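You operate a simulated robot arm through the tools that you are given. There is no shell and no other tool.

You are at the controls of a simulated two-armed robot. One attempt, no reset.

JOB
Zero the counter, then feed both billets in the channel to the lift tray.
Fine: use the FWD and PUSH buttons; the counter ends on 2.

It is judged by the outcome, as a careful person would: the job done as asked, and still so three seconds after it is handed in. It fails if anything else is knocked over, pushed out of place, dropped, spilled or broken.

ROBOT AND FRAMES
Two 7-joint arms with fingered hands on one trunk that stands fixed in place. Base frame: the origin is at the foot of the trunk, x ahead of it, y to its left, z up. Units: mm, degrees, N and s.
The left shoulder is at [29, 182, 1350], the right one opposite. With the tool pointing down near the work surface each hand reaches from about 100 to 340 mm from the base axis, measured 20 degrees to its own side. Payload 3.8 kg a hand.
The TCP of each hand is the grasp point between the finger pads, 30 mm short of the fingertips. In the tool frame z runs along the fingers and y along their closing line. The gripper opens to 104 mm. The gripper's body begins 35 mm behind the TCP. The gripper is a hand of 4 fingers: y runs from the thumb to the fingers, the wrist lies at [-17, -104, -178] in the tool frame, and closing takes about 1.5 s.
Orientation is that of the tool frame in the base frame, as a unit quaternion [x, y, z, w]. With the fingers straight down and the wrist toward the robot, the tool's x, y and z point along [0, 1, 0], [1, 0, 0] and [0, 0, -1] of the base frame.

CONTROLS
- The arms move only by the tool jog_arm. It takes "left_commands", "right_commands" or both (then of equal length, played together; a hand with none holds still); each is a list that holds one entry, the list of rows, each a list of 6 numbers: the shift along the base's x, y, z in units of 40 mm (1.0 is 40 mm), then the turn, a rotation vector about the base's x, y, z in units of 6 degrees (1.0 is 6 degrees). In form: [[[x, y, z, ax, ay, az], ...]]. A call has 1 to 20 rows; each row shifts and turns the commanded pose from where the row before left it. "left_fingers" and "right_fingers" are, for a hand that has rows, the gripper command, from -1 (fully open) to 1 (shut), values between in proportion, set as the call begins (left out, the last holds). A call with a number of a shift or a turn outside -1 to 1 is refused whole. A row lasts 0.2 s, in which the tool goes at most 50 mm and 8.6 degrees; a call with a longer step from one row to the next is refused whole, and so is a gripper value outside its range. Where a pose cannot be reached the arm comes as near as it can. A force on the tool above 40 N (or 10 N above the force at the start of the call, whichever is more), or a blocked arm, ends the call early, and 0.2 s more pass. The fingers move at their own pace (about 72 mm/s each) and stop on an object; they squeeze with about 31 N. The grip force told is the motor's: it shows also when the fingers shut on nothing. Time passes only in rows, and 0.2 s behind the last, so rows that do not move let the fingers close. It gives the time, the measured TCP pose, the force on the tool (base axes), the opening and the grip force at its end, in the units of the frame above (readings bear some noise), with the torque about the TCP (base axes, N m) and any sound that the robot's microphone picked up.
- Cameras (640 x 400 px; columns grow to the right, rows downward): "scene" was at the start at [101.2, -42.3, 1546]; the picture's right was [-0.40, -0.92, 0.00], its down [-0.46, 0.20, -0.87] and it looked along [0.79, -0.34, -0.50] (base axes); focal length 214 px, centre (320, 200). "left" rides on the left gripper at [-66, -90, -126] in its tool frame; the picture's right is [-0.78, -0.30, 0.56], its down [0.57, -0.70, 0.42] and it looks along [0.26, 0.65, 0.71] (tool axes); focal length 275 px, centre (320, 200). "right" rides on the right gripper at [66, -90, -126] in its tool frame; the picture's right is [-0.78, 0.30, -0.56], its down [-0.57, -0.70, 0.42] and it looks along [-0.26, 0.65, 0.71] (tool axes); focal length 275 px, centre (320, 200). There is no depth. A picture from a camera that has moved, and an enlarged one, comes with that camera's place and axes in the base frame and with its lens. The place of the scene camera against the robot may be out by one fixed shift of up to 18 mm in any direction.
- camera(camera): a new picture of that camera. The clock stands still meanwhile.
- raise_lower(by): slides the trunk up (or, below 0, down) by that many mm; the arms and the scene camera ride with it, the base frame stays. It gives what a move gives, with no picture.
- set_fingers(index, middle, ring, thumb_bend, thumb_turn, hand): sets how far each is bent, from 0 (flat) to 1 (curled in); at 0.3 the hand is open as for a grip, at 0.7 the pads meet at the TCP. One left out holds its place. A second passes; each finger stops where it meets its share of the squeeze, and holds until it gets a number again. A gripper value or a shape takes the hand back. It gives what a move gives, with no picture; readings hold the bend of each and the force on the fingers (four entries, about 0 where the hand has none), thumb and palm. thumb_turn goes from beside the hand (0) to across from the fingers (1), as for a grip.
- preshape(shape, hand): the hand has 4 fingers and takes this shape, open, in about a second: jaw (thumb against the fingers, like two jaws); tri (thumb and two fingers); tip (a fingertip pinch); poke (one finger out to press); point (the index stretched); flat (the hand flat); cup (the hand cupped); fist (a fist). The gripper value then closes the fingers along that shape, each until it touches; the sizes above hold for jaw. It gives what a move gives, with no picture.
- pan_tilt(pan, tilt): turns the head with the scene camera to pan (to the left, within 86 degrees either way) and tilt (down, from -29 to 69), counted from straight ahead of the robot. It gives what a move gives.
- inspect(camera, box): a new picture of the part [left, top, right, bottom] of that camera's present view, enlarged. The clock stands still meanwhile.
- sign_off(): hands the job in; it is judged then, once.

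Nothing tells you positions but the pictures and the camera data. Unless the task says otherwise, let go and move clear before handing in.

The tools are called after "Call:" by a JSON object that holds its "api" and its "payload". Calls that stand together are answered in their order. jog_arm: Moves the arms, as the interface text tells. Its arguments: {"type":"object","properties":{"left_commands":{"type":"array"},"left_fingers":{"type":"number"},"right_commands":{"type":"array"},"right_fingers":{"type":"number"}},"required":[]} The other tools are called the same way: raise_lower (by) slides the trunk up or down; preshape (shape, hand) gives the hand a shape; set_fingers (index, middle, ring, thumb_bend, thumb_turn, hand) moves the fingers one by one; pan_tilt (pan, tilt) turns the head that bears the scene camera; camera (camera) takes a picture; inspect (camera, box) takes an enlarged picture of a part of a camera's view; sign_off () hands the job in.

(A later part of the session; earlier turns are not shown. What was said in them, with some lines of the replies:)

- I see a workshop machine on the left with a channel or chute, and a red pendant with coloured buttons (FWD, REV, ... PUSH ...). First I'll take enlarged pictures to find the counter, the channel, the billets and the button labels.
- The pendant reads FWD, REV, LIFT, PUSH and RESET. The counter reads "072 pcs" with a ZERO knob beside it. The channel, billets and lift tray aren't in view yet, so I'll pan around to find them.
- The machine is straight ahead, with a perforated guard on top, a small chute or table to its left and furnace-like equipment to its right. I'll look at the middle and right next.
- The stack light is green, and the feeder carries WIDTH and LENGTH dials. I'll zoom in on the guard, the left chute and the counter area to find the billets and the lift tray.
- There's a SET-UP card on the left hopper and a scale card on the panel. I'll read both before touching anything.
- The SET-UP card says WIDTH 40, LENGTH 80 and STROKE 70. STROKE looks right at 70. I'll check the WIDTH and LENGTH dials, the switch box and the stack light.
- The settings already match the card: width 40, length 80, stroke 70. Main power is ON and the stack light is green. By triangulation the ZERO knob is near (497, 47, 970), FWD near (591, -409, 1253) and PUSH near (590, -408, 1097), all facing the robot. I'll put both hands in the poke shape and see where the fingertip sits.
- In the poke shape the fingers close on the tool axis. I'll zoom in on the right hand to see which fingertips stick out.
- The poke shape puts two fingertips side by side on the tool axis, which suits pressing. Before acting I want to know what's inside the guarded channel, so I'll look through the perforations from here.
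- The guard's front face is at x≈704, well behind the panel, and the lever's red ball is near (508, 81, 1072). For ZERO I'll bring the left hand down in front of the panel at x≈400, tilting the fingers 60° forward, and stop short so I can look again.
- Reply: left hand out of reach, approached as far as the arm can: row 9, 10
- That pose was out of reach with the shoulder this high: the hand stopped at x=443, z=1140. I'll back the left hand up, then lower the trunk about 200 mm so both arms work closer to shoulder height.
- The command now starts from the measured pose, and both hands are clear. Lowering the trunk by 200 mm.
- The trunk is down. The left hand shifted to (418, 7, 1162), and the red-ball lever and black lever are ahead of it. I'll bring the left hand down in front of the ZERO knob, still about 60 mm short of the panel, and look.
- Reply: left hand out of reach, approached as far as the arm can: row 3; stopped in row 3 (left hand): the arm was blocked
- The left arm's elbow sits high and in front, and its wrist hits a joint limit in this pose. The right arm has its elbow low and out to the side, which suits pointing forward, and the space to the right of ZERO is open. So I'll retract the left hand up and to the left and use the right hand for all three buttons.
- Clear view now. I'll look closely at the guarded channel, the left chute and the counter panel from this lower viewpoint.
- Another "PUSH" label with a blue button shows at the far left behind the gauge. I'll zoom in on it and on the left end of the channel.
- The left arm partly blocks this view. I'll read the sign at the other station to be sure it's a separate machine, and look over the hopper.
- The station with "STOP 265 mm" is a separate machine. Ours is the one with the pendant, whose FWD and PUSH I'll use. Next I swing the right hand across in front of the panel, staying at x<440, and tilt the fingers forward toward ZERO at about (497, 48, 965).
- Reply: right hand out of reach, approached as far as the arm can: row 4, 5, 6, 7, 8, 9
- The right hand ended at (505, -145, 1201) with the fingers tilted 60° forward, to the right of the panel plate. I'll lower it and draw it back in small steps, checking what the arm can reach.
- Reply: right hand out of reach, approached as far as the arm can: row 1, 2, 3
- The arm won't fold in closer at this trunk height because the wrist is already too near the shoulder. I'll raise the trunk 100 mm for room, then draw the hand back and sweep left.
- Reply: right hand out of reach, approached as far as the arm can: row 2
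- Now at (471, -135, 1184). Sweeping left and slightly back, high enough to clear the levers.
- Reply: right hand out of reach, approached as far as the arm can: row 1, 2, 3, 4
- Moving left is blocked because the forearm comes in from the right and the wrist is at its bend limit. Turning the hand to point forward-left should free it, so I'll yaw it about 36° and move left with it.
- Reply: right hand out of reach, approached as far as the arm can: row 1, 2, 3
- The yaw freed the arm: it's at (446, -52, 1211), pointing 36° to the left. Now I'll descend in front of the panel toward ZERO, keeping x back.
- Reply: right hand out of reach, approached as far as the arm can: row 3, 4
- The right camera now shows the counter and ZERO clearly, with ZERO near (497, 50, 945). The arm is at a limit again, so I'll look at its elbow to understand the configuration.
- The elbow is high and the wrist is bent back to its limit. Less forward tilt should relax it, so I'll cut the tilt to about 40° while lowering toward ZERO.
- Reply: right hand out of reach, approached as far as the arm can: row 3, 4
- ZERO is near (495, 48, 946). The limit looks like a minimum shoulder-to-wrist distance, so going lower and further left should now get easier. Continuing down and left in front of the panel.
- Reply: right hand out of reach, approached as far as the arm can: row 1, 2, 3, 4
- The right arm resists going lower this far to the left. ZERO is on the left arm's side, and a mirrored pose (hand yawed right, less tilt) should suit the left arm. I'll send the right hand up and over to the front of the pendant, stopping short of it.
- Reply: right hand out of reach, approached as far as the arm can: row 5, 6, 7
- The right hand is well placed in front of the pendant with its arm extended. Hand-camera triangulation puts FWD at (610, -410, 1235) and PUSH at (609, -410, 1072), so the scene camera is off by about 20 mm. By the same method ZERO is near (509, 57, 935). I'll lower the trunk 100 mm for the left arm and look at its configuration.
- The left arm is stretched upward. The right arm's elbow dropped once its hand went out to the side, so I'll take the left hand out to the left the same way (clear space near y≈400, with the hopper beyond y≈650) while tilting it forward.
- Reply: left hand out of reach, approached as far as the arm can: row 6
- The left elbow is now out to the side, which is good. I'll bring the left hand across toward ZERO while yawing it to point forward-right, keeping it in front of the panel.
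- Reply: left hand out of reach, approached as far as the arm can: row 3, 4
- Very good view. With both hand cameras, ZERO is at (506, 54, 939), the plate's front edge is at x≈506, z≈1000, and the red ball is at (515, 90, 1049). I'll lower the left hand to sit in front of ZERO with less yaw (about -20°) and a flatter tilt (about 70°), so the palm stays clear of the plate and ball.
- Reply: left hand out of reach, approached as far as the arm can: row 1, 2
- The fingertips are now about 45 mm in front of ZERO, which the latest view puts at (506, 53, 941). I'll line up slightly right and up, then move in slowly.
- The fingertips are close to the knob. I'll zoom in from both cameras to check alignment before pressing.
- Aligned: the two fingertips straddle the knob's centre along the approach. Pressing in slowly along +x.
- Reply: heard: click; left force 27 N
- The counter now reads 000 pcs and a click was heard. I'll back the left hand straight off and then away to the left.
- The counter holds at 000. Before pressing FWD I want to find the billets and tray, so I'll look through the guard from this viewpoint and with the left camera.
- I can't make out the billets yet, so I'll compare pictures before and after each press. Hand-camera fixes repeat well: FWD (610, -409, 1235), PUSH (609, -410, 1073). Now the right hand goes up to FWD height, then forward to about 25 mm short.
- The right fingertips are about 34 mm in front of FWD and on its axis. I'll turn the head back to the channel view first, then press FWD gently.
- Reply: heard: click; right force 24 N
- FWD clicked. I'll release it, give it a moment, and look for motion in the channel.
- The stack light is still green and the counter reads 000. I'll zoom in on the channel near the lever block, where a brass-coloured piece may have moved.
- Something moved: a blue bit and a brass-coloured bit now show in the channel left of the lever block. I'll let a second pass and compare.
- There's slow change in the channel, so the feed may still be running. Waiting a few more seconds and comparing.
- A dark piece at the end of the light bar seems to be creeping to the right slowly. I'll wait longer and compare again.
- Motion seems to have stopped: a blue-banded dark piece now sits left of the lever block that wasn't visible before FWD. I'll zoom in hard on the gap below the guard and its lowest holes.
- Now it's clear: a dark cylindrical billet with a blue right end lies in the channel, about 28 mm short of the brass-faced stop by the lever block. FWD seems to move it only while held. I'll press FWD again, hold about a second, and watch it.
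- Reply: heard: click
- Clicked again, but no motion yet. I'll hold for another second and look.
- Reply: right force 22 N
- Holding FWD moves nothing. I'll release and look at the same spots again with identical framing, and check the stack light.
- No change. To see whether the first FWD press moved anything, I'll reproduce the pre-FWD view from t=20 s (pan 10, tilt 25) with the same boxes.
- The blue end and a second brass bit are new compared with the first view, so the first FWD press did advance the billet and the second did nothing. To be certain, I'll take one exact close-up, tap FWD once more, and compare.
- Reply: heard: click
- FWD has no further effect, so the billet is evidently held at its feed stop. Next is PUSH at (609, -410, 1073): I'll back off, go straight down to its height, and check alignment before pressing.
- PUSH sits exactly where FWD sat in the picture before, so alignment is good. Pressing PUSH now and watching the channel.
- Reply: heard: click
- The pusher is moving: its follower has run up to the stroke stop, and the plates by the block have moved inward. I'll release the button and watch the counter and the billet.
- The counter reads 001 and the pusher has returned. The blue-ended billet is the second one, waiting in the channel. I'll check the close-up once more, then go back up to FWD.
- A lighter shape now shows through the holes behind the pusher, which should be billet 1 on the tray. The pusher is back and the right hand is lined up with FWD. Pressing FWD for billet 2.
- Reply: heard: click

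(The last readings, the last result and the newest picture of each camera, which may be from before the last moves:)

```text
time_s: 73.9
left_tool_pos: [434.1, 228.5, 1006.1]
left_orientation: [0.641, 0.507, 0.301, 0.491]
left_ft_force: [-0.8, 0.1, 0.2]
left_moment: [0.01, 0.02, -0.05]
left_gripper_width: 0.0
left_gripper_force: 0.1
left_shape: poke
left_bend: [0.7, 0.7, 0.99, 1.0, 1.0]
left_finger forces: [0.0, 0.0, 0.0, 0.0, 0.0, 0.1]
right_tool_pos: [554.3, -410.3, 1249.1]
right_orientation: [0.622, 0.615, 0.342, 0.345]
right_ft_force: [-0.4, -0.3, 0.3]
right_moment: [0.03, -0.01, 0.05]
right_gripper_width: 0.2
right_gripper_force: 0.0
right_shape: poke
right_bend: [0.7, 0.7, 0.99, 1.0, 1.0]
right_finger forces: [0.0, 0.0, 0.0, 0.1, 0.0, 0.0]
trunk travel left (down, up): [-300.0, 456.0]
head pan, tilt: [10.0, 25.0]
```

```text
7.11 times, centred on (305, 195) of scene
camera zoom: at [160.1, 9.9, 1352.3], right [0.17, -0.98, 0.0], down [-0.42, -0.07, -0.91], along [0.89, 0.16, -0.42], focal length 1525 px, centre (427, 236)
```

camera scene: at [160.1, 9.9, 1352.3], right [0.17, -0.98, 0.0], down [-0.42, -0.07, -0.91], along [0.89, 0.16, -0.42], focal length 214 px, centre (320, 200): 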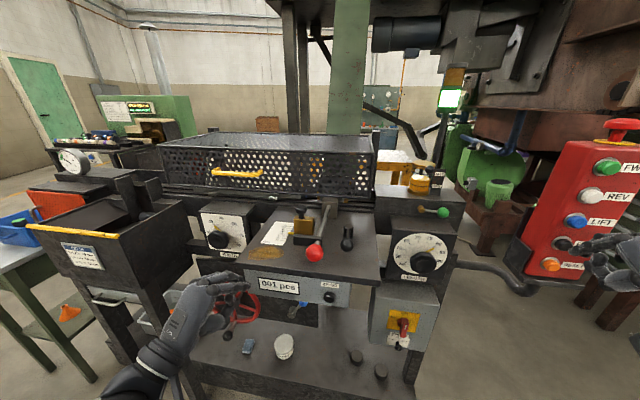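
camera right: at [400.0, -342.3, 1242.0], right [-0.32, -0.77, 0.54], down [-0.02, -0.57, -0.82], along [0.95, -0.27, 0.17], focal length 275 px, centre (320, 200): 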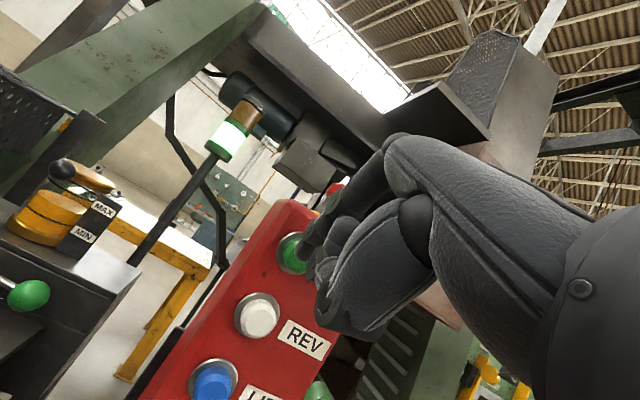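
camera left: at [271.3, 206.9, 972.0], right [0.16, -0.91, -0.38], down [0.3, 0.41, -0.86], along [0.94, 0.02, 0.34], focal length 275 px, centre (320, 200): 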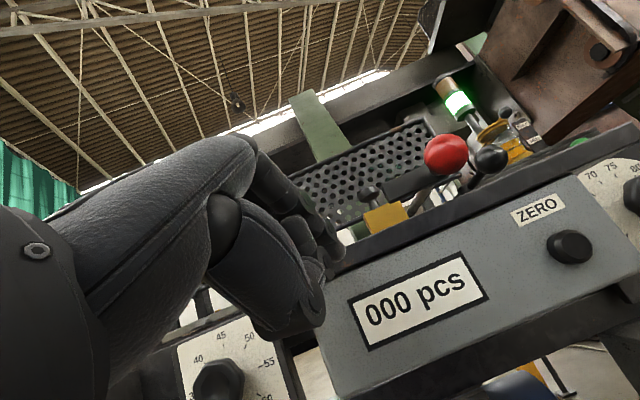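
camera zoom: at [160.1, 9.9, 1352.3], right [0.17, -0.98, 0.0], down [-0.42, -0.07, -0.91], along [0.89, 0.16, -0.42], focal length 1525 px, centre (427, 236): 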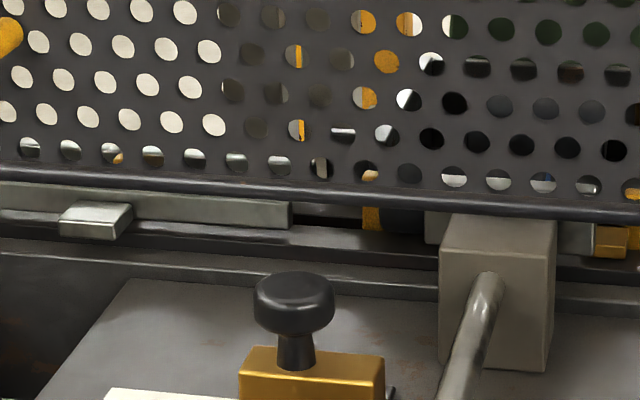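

Now it's clear: a chain with brass lugs carries the billets. Billet 2 has moved right by about 90 mm and should end against the stop at the far side of the pusher. I'll wait for it to arrive.

Call:
{"api": "jog_arm", "payload": {"right_commands": [[[0, 0, 0, 0, 0, 0], [0, 0, 0, 0, 0, 0], [0, 0, 0, 0, 0, 0], [0, 0, 0, 0, 0, 0], [0, 0, 0, 0, 0, 0]]]}}

Call:
{"api": "inspect", "payload": {"camera": "scene", "box": [260, 175, 350, 215]}}

Call:
{"api": "jog_arm", "payload": {"right_commands": [[[0, 0, 0, 0, 0, 0], [0, 0, 0, 0, 0, 0], [0, 0, 0, 0, 0, 0], [0, 0, 0, 0, 0, 0], [0, 0, 0, 0, 0, 0], [0, 0, 0, 0, 0, 0], [0, 0, 0, 0, 0, 0]]]}}

Call:
{"api": "inspect", "payload": {"camera": "scene", "box": [260, 175, 350, 215]}}

```text
time_s: 75.1
left_tool_pos: [434.1, 229.1, 1004.7]
left_orientation: [0.64, 0.508, 0.302, 0.491]
left_ft_force: [0.2, -0.4, -0.1]
left_moment: [0.02, -0.01, -0.01]
left_gripper_width: 0.2
left_gripper_force: 0.1
left_shape: poke
left_bend: [0.7, 0.7, 0.99, 1.0, 1.0]
left_finger forces: [0.0, 0.0, 0.0, 0.1, 0.0, 0.0]
right_tool_pos: [552.4, -409.6, 1249.4]
right_orientation: [0.62, 0.615, 0.343, 0.345]
right_ft_force: [-0.3, 0.5, 0.1]
right_moment: [-0.01, -0.02, 0.0]
right_gripper_width: 0.1
right_gripper_force: 0.1
right_shape: poke
right_bend: [0.7, 0.7, 0.99, 1.0, 1.0]
right_finger forces: [0.0, 0.0, 0.0, 0.0, 0.0, 0.0]
trunk travel left (down, up): [-300.0, 456.0]
head pan, tilt: [10.0, 25.0]
```

```text
7.11 times, centred on (305, 195) of scene
camera zoom: at [160.1, 9.9, 1352.3], right [0.17, -0.98, 0.0], down [-0.42, -0.07, -0.91], along [0.89, 0.16, -0.42], focal length 1525 px, centre (427, 236)
```

zoom: 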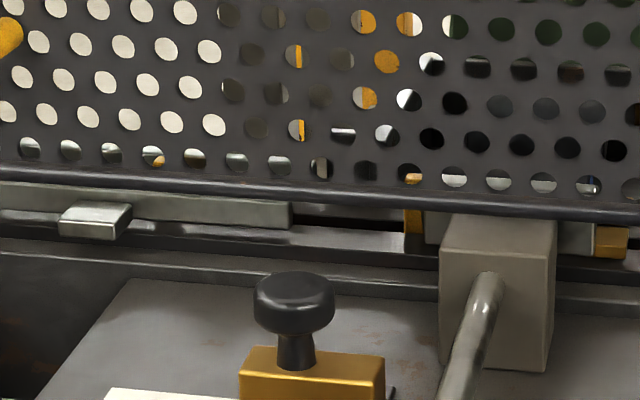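

```text
time_s: 76.7
left_tool_pos: [434.1, 228.8, 1005.5]
left_orientation: [0.641, 0.508, 0.301, 0.491]
left_ft_force: [-0.4, -0.2, 0.0]
left_moment: [0.02, 0.02, -0.02]
left_gripper_width: 0.0
left_gripper_force: 0.2
left_shape: poke
left_bend: [0.7, 0.7, 0.99, 1.0, 1.0]
left_finger forces: [0.0, 0.0, 0.0, 0.1, 0.0, 0.0]
right_tool_pos: [551.7, -410.6, 1249.3]
right_orientation: [0.621, 0.615, 0.342, 0.345]
right_ft_force: [0.0, -0.3, -0.1]
right_moment: [0.01, -0.01, 0.02]
right_gripper_width: 0.0
right_gripper_force: 0.2
right_shape: poke
right_bend: [0.7, 0.7, 0.99, 1.0, 1.0]
right_finger forces: [0.0, 0.0, 0.0, 0.0, 0.0, 0.0]
trunk travel left (down, up): [-300.0, 456.0]
head pan, tilt: [10.0, 25.0]
```

```text
7.11 times, centred on (305, 195) of scene
camera zoom: at [160.1, 9.9, 1352.3], right [0.17, -0.98, 0.0], down [-0.42, -0.07, -0.91], along [0.89, 0.16, -0.42], focal length 1525 px, centre (427, 236)
```

zoom: 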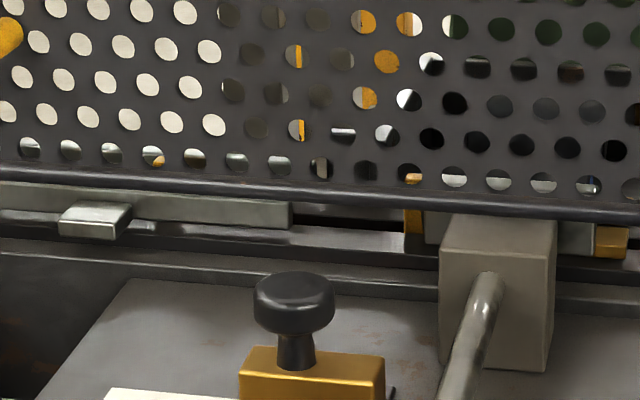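

The chain finished one full step: the lugs are back in the same place as before the first push, and billet 2 now sits in front of the pusher. Moving down to PUSH and checking alignment.

Call:
{"api": "jog_arm", "payload": {"right_commands": [[[-0.7, 0, 0, 0, 0, 0], [0, 0, -0.9, 0, 0, 0], [0, 0, -0.9, 0, 0, 0], [0, 0, -0.9, 0, 0, 0], [0, 0, -0.9, 0, 0, 0], [0, 0, -0.42, 0, 0, 0], [0.7, 0, 0, 0, 0, 0]]]}}

Call:
{"api": "camera", "payload": {"camera": "right"}}

Call:
{"api": "inspect", "payload": {"camera": "scene", "box": [225, 200, 345, 290]}}

```text
time_s: 78.3
left_tool_pos: [435.8, 229.1, 1004.9]
left_orientation: [0.64, 0.508, 0.302, 0.491]
left_ft_force: [-0.4, 0.1, 0.4]
left_moment: [0.0, 0.01, -0.01]
left_gripper_width: 0.2
left_gripper_force: 0.0
left_shape: poke
left_bend: [0.7, 0.7, 0.99, 1.0, 1.0]
left_finger forces: [0.1, 0.0, 0.0, 0.0, 0.1, 0.1]
right_tool_pos: [552.7, -409.9, 1087.1]
right_orientation: [0.621, 0.615, 0.343, 0.344]
right_ft_force: [0.5, 0.3, 0.3]
right_moment: [-0.01, 0.03, -0.03]
right_gripper_width: 0.0
right_gripper_force: 0.0
right_shape: poke
right_bend: [0.7, 0.7, 0.99, 1.0, 1.0]
right_finger forces: [0.0, 0.0, 0.0, 0.1, 0.0, 0.0]
trunk travel left (down, up): [-300.0, 456.0]
head pan, tilt: [10.0, 25.0]
```

```text
taken
camera right: at [398.6, -341.6, 1077.1], right [-0.32, -0.77, 0.54], down [-0.02, -0.57, -0.82], along [0.95, -0.27, 0.17], focal length 275 px, centre (320, 200)
```

right: 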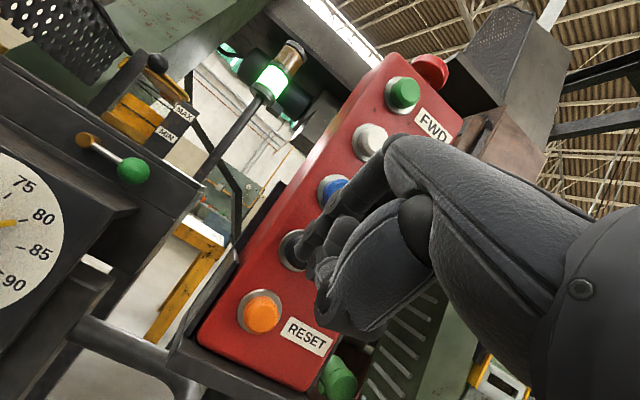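

```text
4.44 times, centred on (285, 245) of scene
camera zoom: at [160.7, 9.9, 1352.2], right [0.17, -0.98, 0.0], down [-0.42, -0.07, -0.91], along [0.89, 0.16, -0.42], focal length 953 px, centre (476, 0)
```

zoom: 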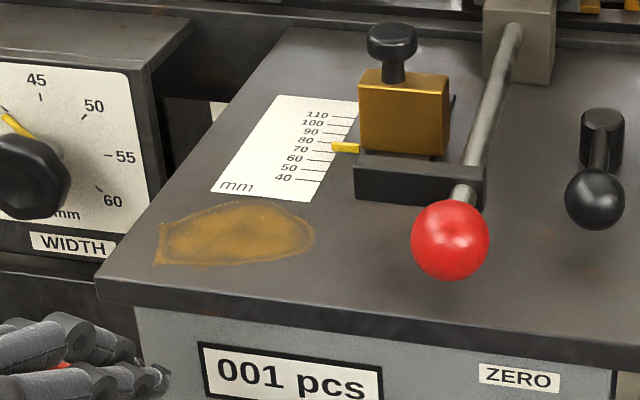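

The counter reads 001, the pusher is home, and the fingertips are on PUSH's axis. Pressing PUSH for billet 2.

Call:
{"api": "jog_arm", "payload": {"right_commands": [[[0.4, 0, 0, 0, 0, 0], [0.28, 0, 0, 0, 0, 0]]]}}

Call:
{"api": "jog_arm", "payload": {"right_commands": [[[-0.35, 0, 0, 0, 0, 0], [-0.4, 0, 0, 0, 0, 0], [-0.5, 0, 0, 0, 0, 0], [0, 0, 0, 0, 0, 0], [0, 0, 0, 0, 0, 0], [0, 0, 0, 0, 0, 0]]]}}

Call:
{"api": "inspect", "payload": {"camera": "scene", "box": [225, 200, 345, 290]}}

Call:
{"api": "inspect", "payload": {"camera": "scene", "box": [260, 120, 390, 210]}}

```text
time_s: 78.9
left_tool_pos: [432.9, 229.8, 1005.6]
left_orientation: [0.64, 0.507, 0.302, 0.492]
left_ft_force: [-0.5, 1.0, -0.5]
left_moment: [0.0, -0.02, -0.01]
left_gripper_width: 0.0
left_gripper_force: 0.0
left_shape: poke
left_bend: [0.7, 0.7, 0.99, 1.0, 1.0]
left_finger forces: [0.0, 0.0, 0.1, 0.0, 0.0, 0.0]
right_tool_pos: [577.3, -409.8, 1089.0]
right_orientation: [0.62, 0.615, 0.343, 0.345]
right_ft_force: [-10.6, 0.7, 0.0]
right_moment: [0.0, 0.13, 0.0]
right_gripper_width: 0.3
right_gripper_force: 0.1
right_shape: poke
right_bend: [0.7, 0.7, 0.99, 1.0, 1.0]
right_finger forces: [7.9, 2.6, 0.0, 0.1, 0.0, 0.0]
trunk travel left (down, up): [-300.0, 456.0]
head pan, tilt: [10.0, 25.0]
heard: click
```

```text
time_s: 80.3
left_tool_pos: [433.5, 230.3, 1004.9]
left_orientation: [0.641, 0.507, 0.301, 0.491]
left_ft_force: [0.6, 0.2, 0.0]
left_moment: [-0.02, -0.03, -0.02]
left_gripper_width: 0.1
left_gripper_force: 0.1
left_shape: poke
left_bend: [0.7, 0.7, 0.99, 1.0, 1.0]
left_finger forces: [0.1, 0.0, 0.1, 0.1, 0.1, 0.0]
right_tool_pos: [530.5, -410.1, 1088.6]
right_orientation: [0.621, 0.615, 0.342, 0.344]
right_ft_force: [-0.4, 0.2, -0.5]
right_moment: [0.01, -0.02, 0.01]
right_gripper_width: 0.2
right_gripper_force: 0.0
right_shape: poke
right_bend: [0.7, 0.7, 0.99, 1.0, 1.0]
right_finger forces: [0.1, 0.1, 0.1, 0.0, 0.0, 0.0]
trunk travel left (down, up): [-300.0, 456.0]
head pan, tilt: [10.0, 25.0]
```

```text
4.44 times, centred on (285, 245) of scene
camera zoom: at [160.1, 9.9, 1352.3], right [0.17, -0.98, 0.0], down [-0.42, -0.07, -0.91], along [0.89, 0.16, -0.42], focal length 953 px, centre (476, 0)
```

zoom: 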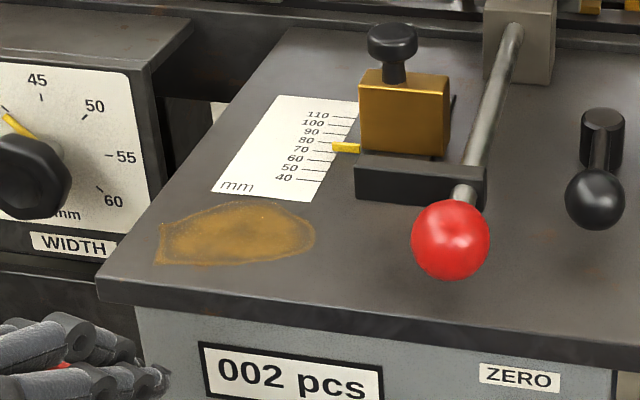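

```text
4.44 times, centred on (325, 165) of scene
camera zoom: at [160.1, 9.9, 1352.3], right [0.17, -0.98, 0.0], down [-0.42, -0.07, -0.91], along [0.89, 0.16, -0.42], focal length 953 px, centre (298, 356)
```

zoom: 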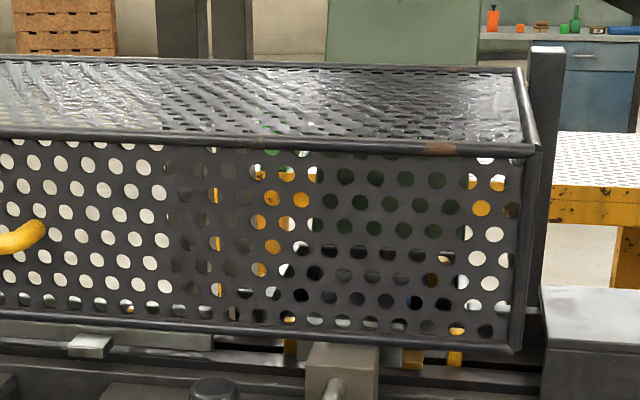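

The counter reads 002. I'll check that both billets are on the tray, and that the channel is clear and the status light still green.

Call:
{"api": "inspect", "payload": {"camera": "scene", "box": [310, 160, 370, 205]}}

Call:
{"api": "inspect", "payload": {"camera": "scene", "box": [260, 175, 350, 215]}}

Call:
{"api": "inspect", "payload": {"camera": "scene", "box": [150, 120, 280, 210]}}

Call:
{"api": "camera", "payload": {"camera": "scene"}}

```text
8.89 times, centred on (340, 182) of scene
camera zoom: at [160.1, 9.9, 1352.3], right [0.17, -0.98, 0.0], down [-0.42, -0.07, -0.91], along [0.89, 0.16, -0.42], focal length 1906 px, centre (142, 356)
```

zoom: 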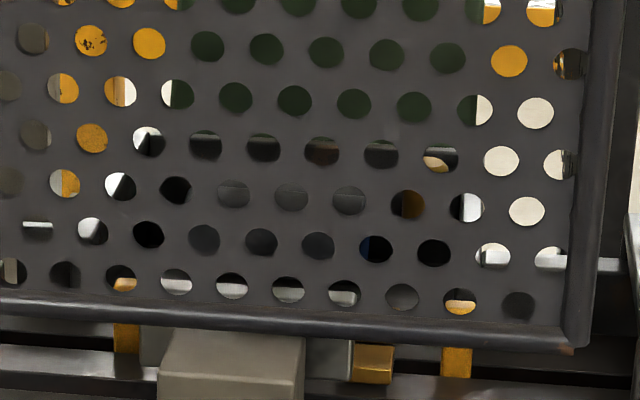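

```text
7.11 times, centred on (305, 195) of scene
camera zoom: at [160.1, 9.9, 1352.3], right [0.17, -0.98, 0.0], down [-0.42, -0.07, -0.91], along [0.89, 0.16, -0.42], focal length 1525 px, centre (427, 236)
```

zoom: 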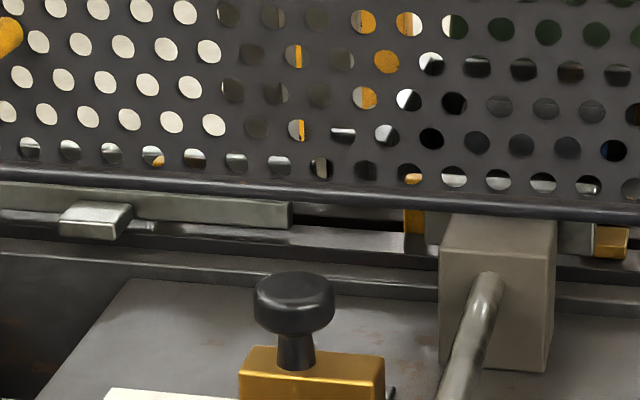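

```text
4.44 times, centred on (215, 165) of scene
camera zoom: at [160.1, 9.9, 1352.3], right [0.17, -0.98, 0.0], down [-0.42, -0.07, -0.91], along [0.89, 0.16, -0.42], focal length 953 px, centre (787, 356)
```

zoom: 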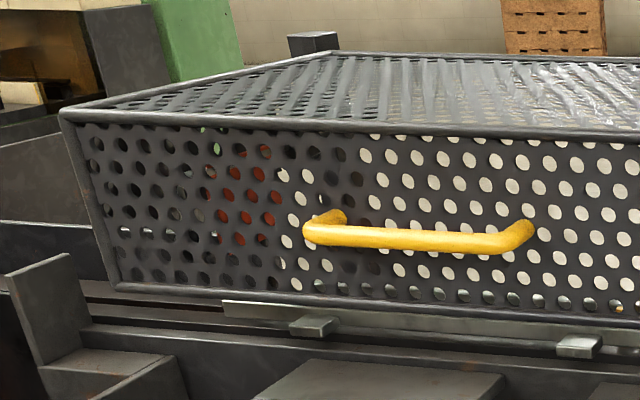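

```text
taken
camera scene: at [160.1, 9.9, 1352.3], right [0.17, -0.98, 0.0], down [-0.42, -0.07, -0.91], along [0.89, 0.16, -0.42], focal length 214 px, centre (320, 200)
```

scene: 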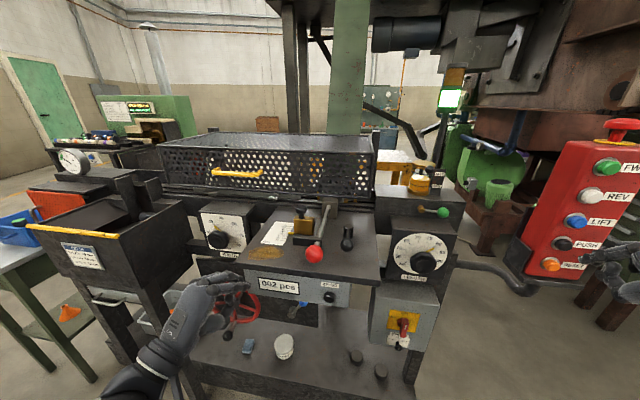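

Both billets now show side by side on the tray behind the pusher: one with its blue end in the lower row, the other behind it. The channel is empty, the counter reads 002, and the light is green. I'll back both hands well clear and check once more.

Call:
{"api": "jog_arm", "payload": {"left_commands": [[[0, 0.7, 0.3, 0, 0, 0], [0, 0.8, 0.3, 0, 0, 0], [0, 0.8, 0.3, 0, 0, 0], [0, 0.8, 0.3, 0, 0, 0], [0, 0, 0, 0, 0, 0], [0, 0, 0, 0, 0, 0], [0, 0, 0, 0, 0, 0], [0, 0, 0, 0, 0, 0]]], "right_commands": [[[-0.5, 0, 0, 0, 0, 0], [-0.5, 0, 0, 0, 0, 0], [-0.4, 0, 0, 0, 0, 0], [0, 0, 0, 0, 0, 0], [0, 0, 0, 0, 0, 0], [0, 0, 0, 0, 0, 0], [0, 0, 0, 0, 0, 0], [0, 0, 0, 0, 0, 0]]]}}

Call:
{"api": "camera", "payload": {"camera": "scene"}}

Call:
{"api": "inspect", "payload": {"camera": "scene", "box": [230, 250, 360, 320]}}

Call:
{"api": "inspect", "payload": {"camera": "scene", "box": [310, 160, 370, 205]}}

Call:
{"api": "camera", "payload": {"camera": "right"}}

```text
time_s: 82.1
left_tool_pos: [433.7, 355.1, 1051.4]
left_orientation: [0.64, 0.508, 0.302, 0.491]
left_ft_force: [-0.2, -0.3, -0.2]
left_moment: [0.04, -0.02, -0.01]
left_gripper_width: 0.0
left_gripper_force: 0.1
left_shape: poke
left_bend: [0.7, 0.7, 0.99, 1.0, 1.0]
left_finger forces: [0.0, 0.1, 0.1, 0.1, 0.1, 0.0]
right_tool_pos: [472.2, -410.4, 1087.8]
right_orientation: [0.621, 0.615, 0.343, 0.344]
right_ft_force: [-0.8, 1.3, -0.3]
right_moment: [0.04, 0.05, 0.02]
right_gripper_width: 0.4
right_gripper_force: 0.0
right_shape: poke
right_bend: [0.7, 0.7, 0.99, 1.0, 1.0]
right_finger forces: [0.0, 0.1, 0.0, 0.1, 0.1, 0.1]
trunk travel left (down, up): [-300.0, 456.0]
head pan, tilt: [10.0, 25.0]
```

```text
taken
camera scene: at [160.1, 10.0, 1352.3], right [0.17, -0.98, 0.0], down [-0.42, -0.07, -0.91], along [0.89, 0.16, -0.42], focal length 214 px, centre (320, 200)
```

scene: 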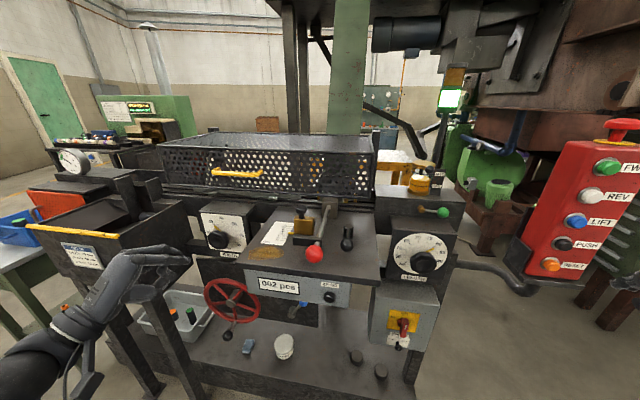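

```text
4.92 times, centred on (295, 285) of scene
camera zoom: at [160.1, 10.0, 1352.3], right [0.17, -0.98, 0.0], down [-0.42, -0.07, -0.91], along [0.89, 0.16, -0.42], focal length 1056 px, centre (443, -218)
```

zoom: 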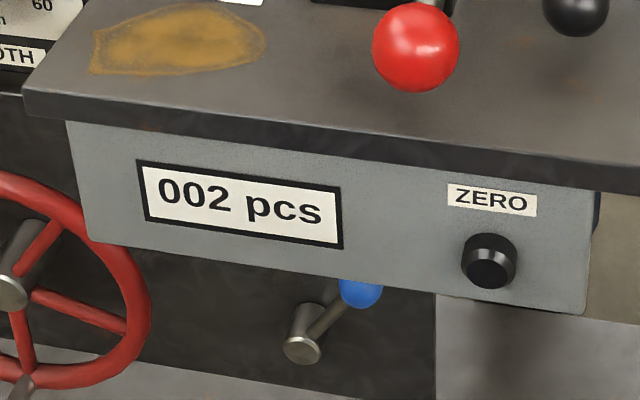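

```text
8.89 times, centred on (340, 182) of scene
camera zoom: at [160.1, 10.0, 1352.3], right [0.17, -0.98, 0.0], down [-0.42, -0.07, -0.91], along [0.89, 0.16, -0.42], focal length 1906 px, centre (142, 356)
```

zoom: 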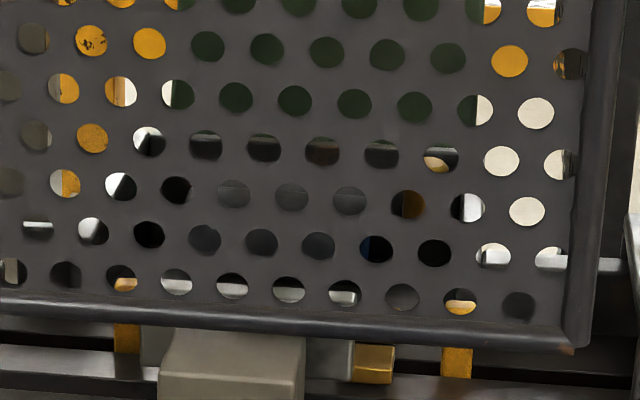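

```text
taken
camera right: at [319.6, -342.2, 1078.8], right [-0.32, -0.77, 0.54], down [-0.02, -0.57, -0.82], along [0.95, -0.27, 0.17], focal length 275 px, centre (320, 200)
```

right: 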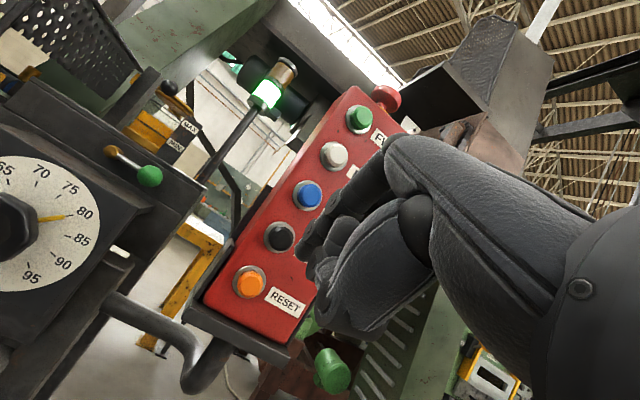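

The counter holds at 002. Both billets rest on the lift tray behind the pusher, and the channel is empty. The dials and levers are untouched, the light is green, and both hands are clear, so I'm handing the job in.

Call:
{"api": "sign_off", "payload": {}}

```text
The job is handed in.
```

The job is done and handed in. I zeroed the counter, fed both billets to the lift tray with FWD and PUSH, and the counter ends on 002.

- **Counter:** the ZERO button took it from 072 to 000. It went to 001 after the first push and 002 after the second, and still read 002 about two seconds later, just before I handed in.
- **Billets:** I could only see the tray through the holes in the guard. From there, both billets look to be lying side by side behind the pusher, and the channel looks empty.
- **Extra FWD presses:** I pressed FWD two extra times before the first push, before I understood how the feed worked. Nothing moved on either press.
- **Everything else:** the WIDTH, LENGTH and STROKE settings already matched the set-up card, so I left them alone. I saw nothing knocked or moved out of place. The status light stayed green, and both hands are clear of the machine.
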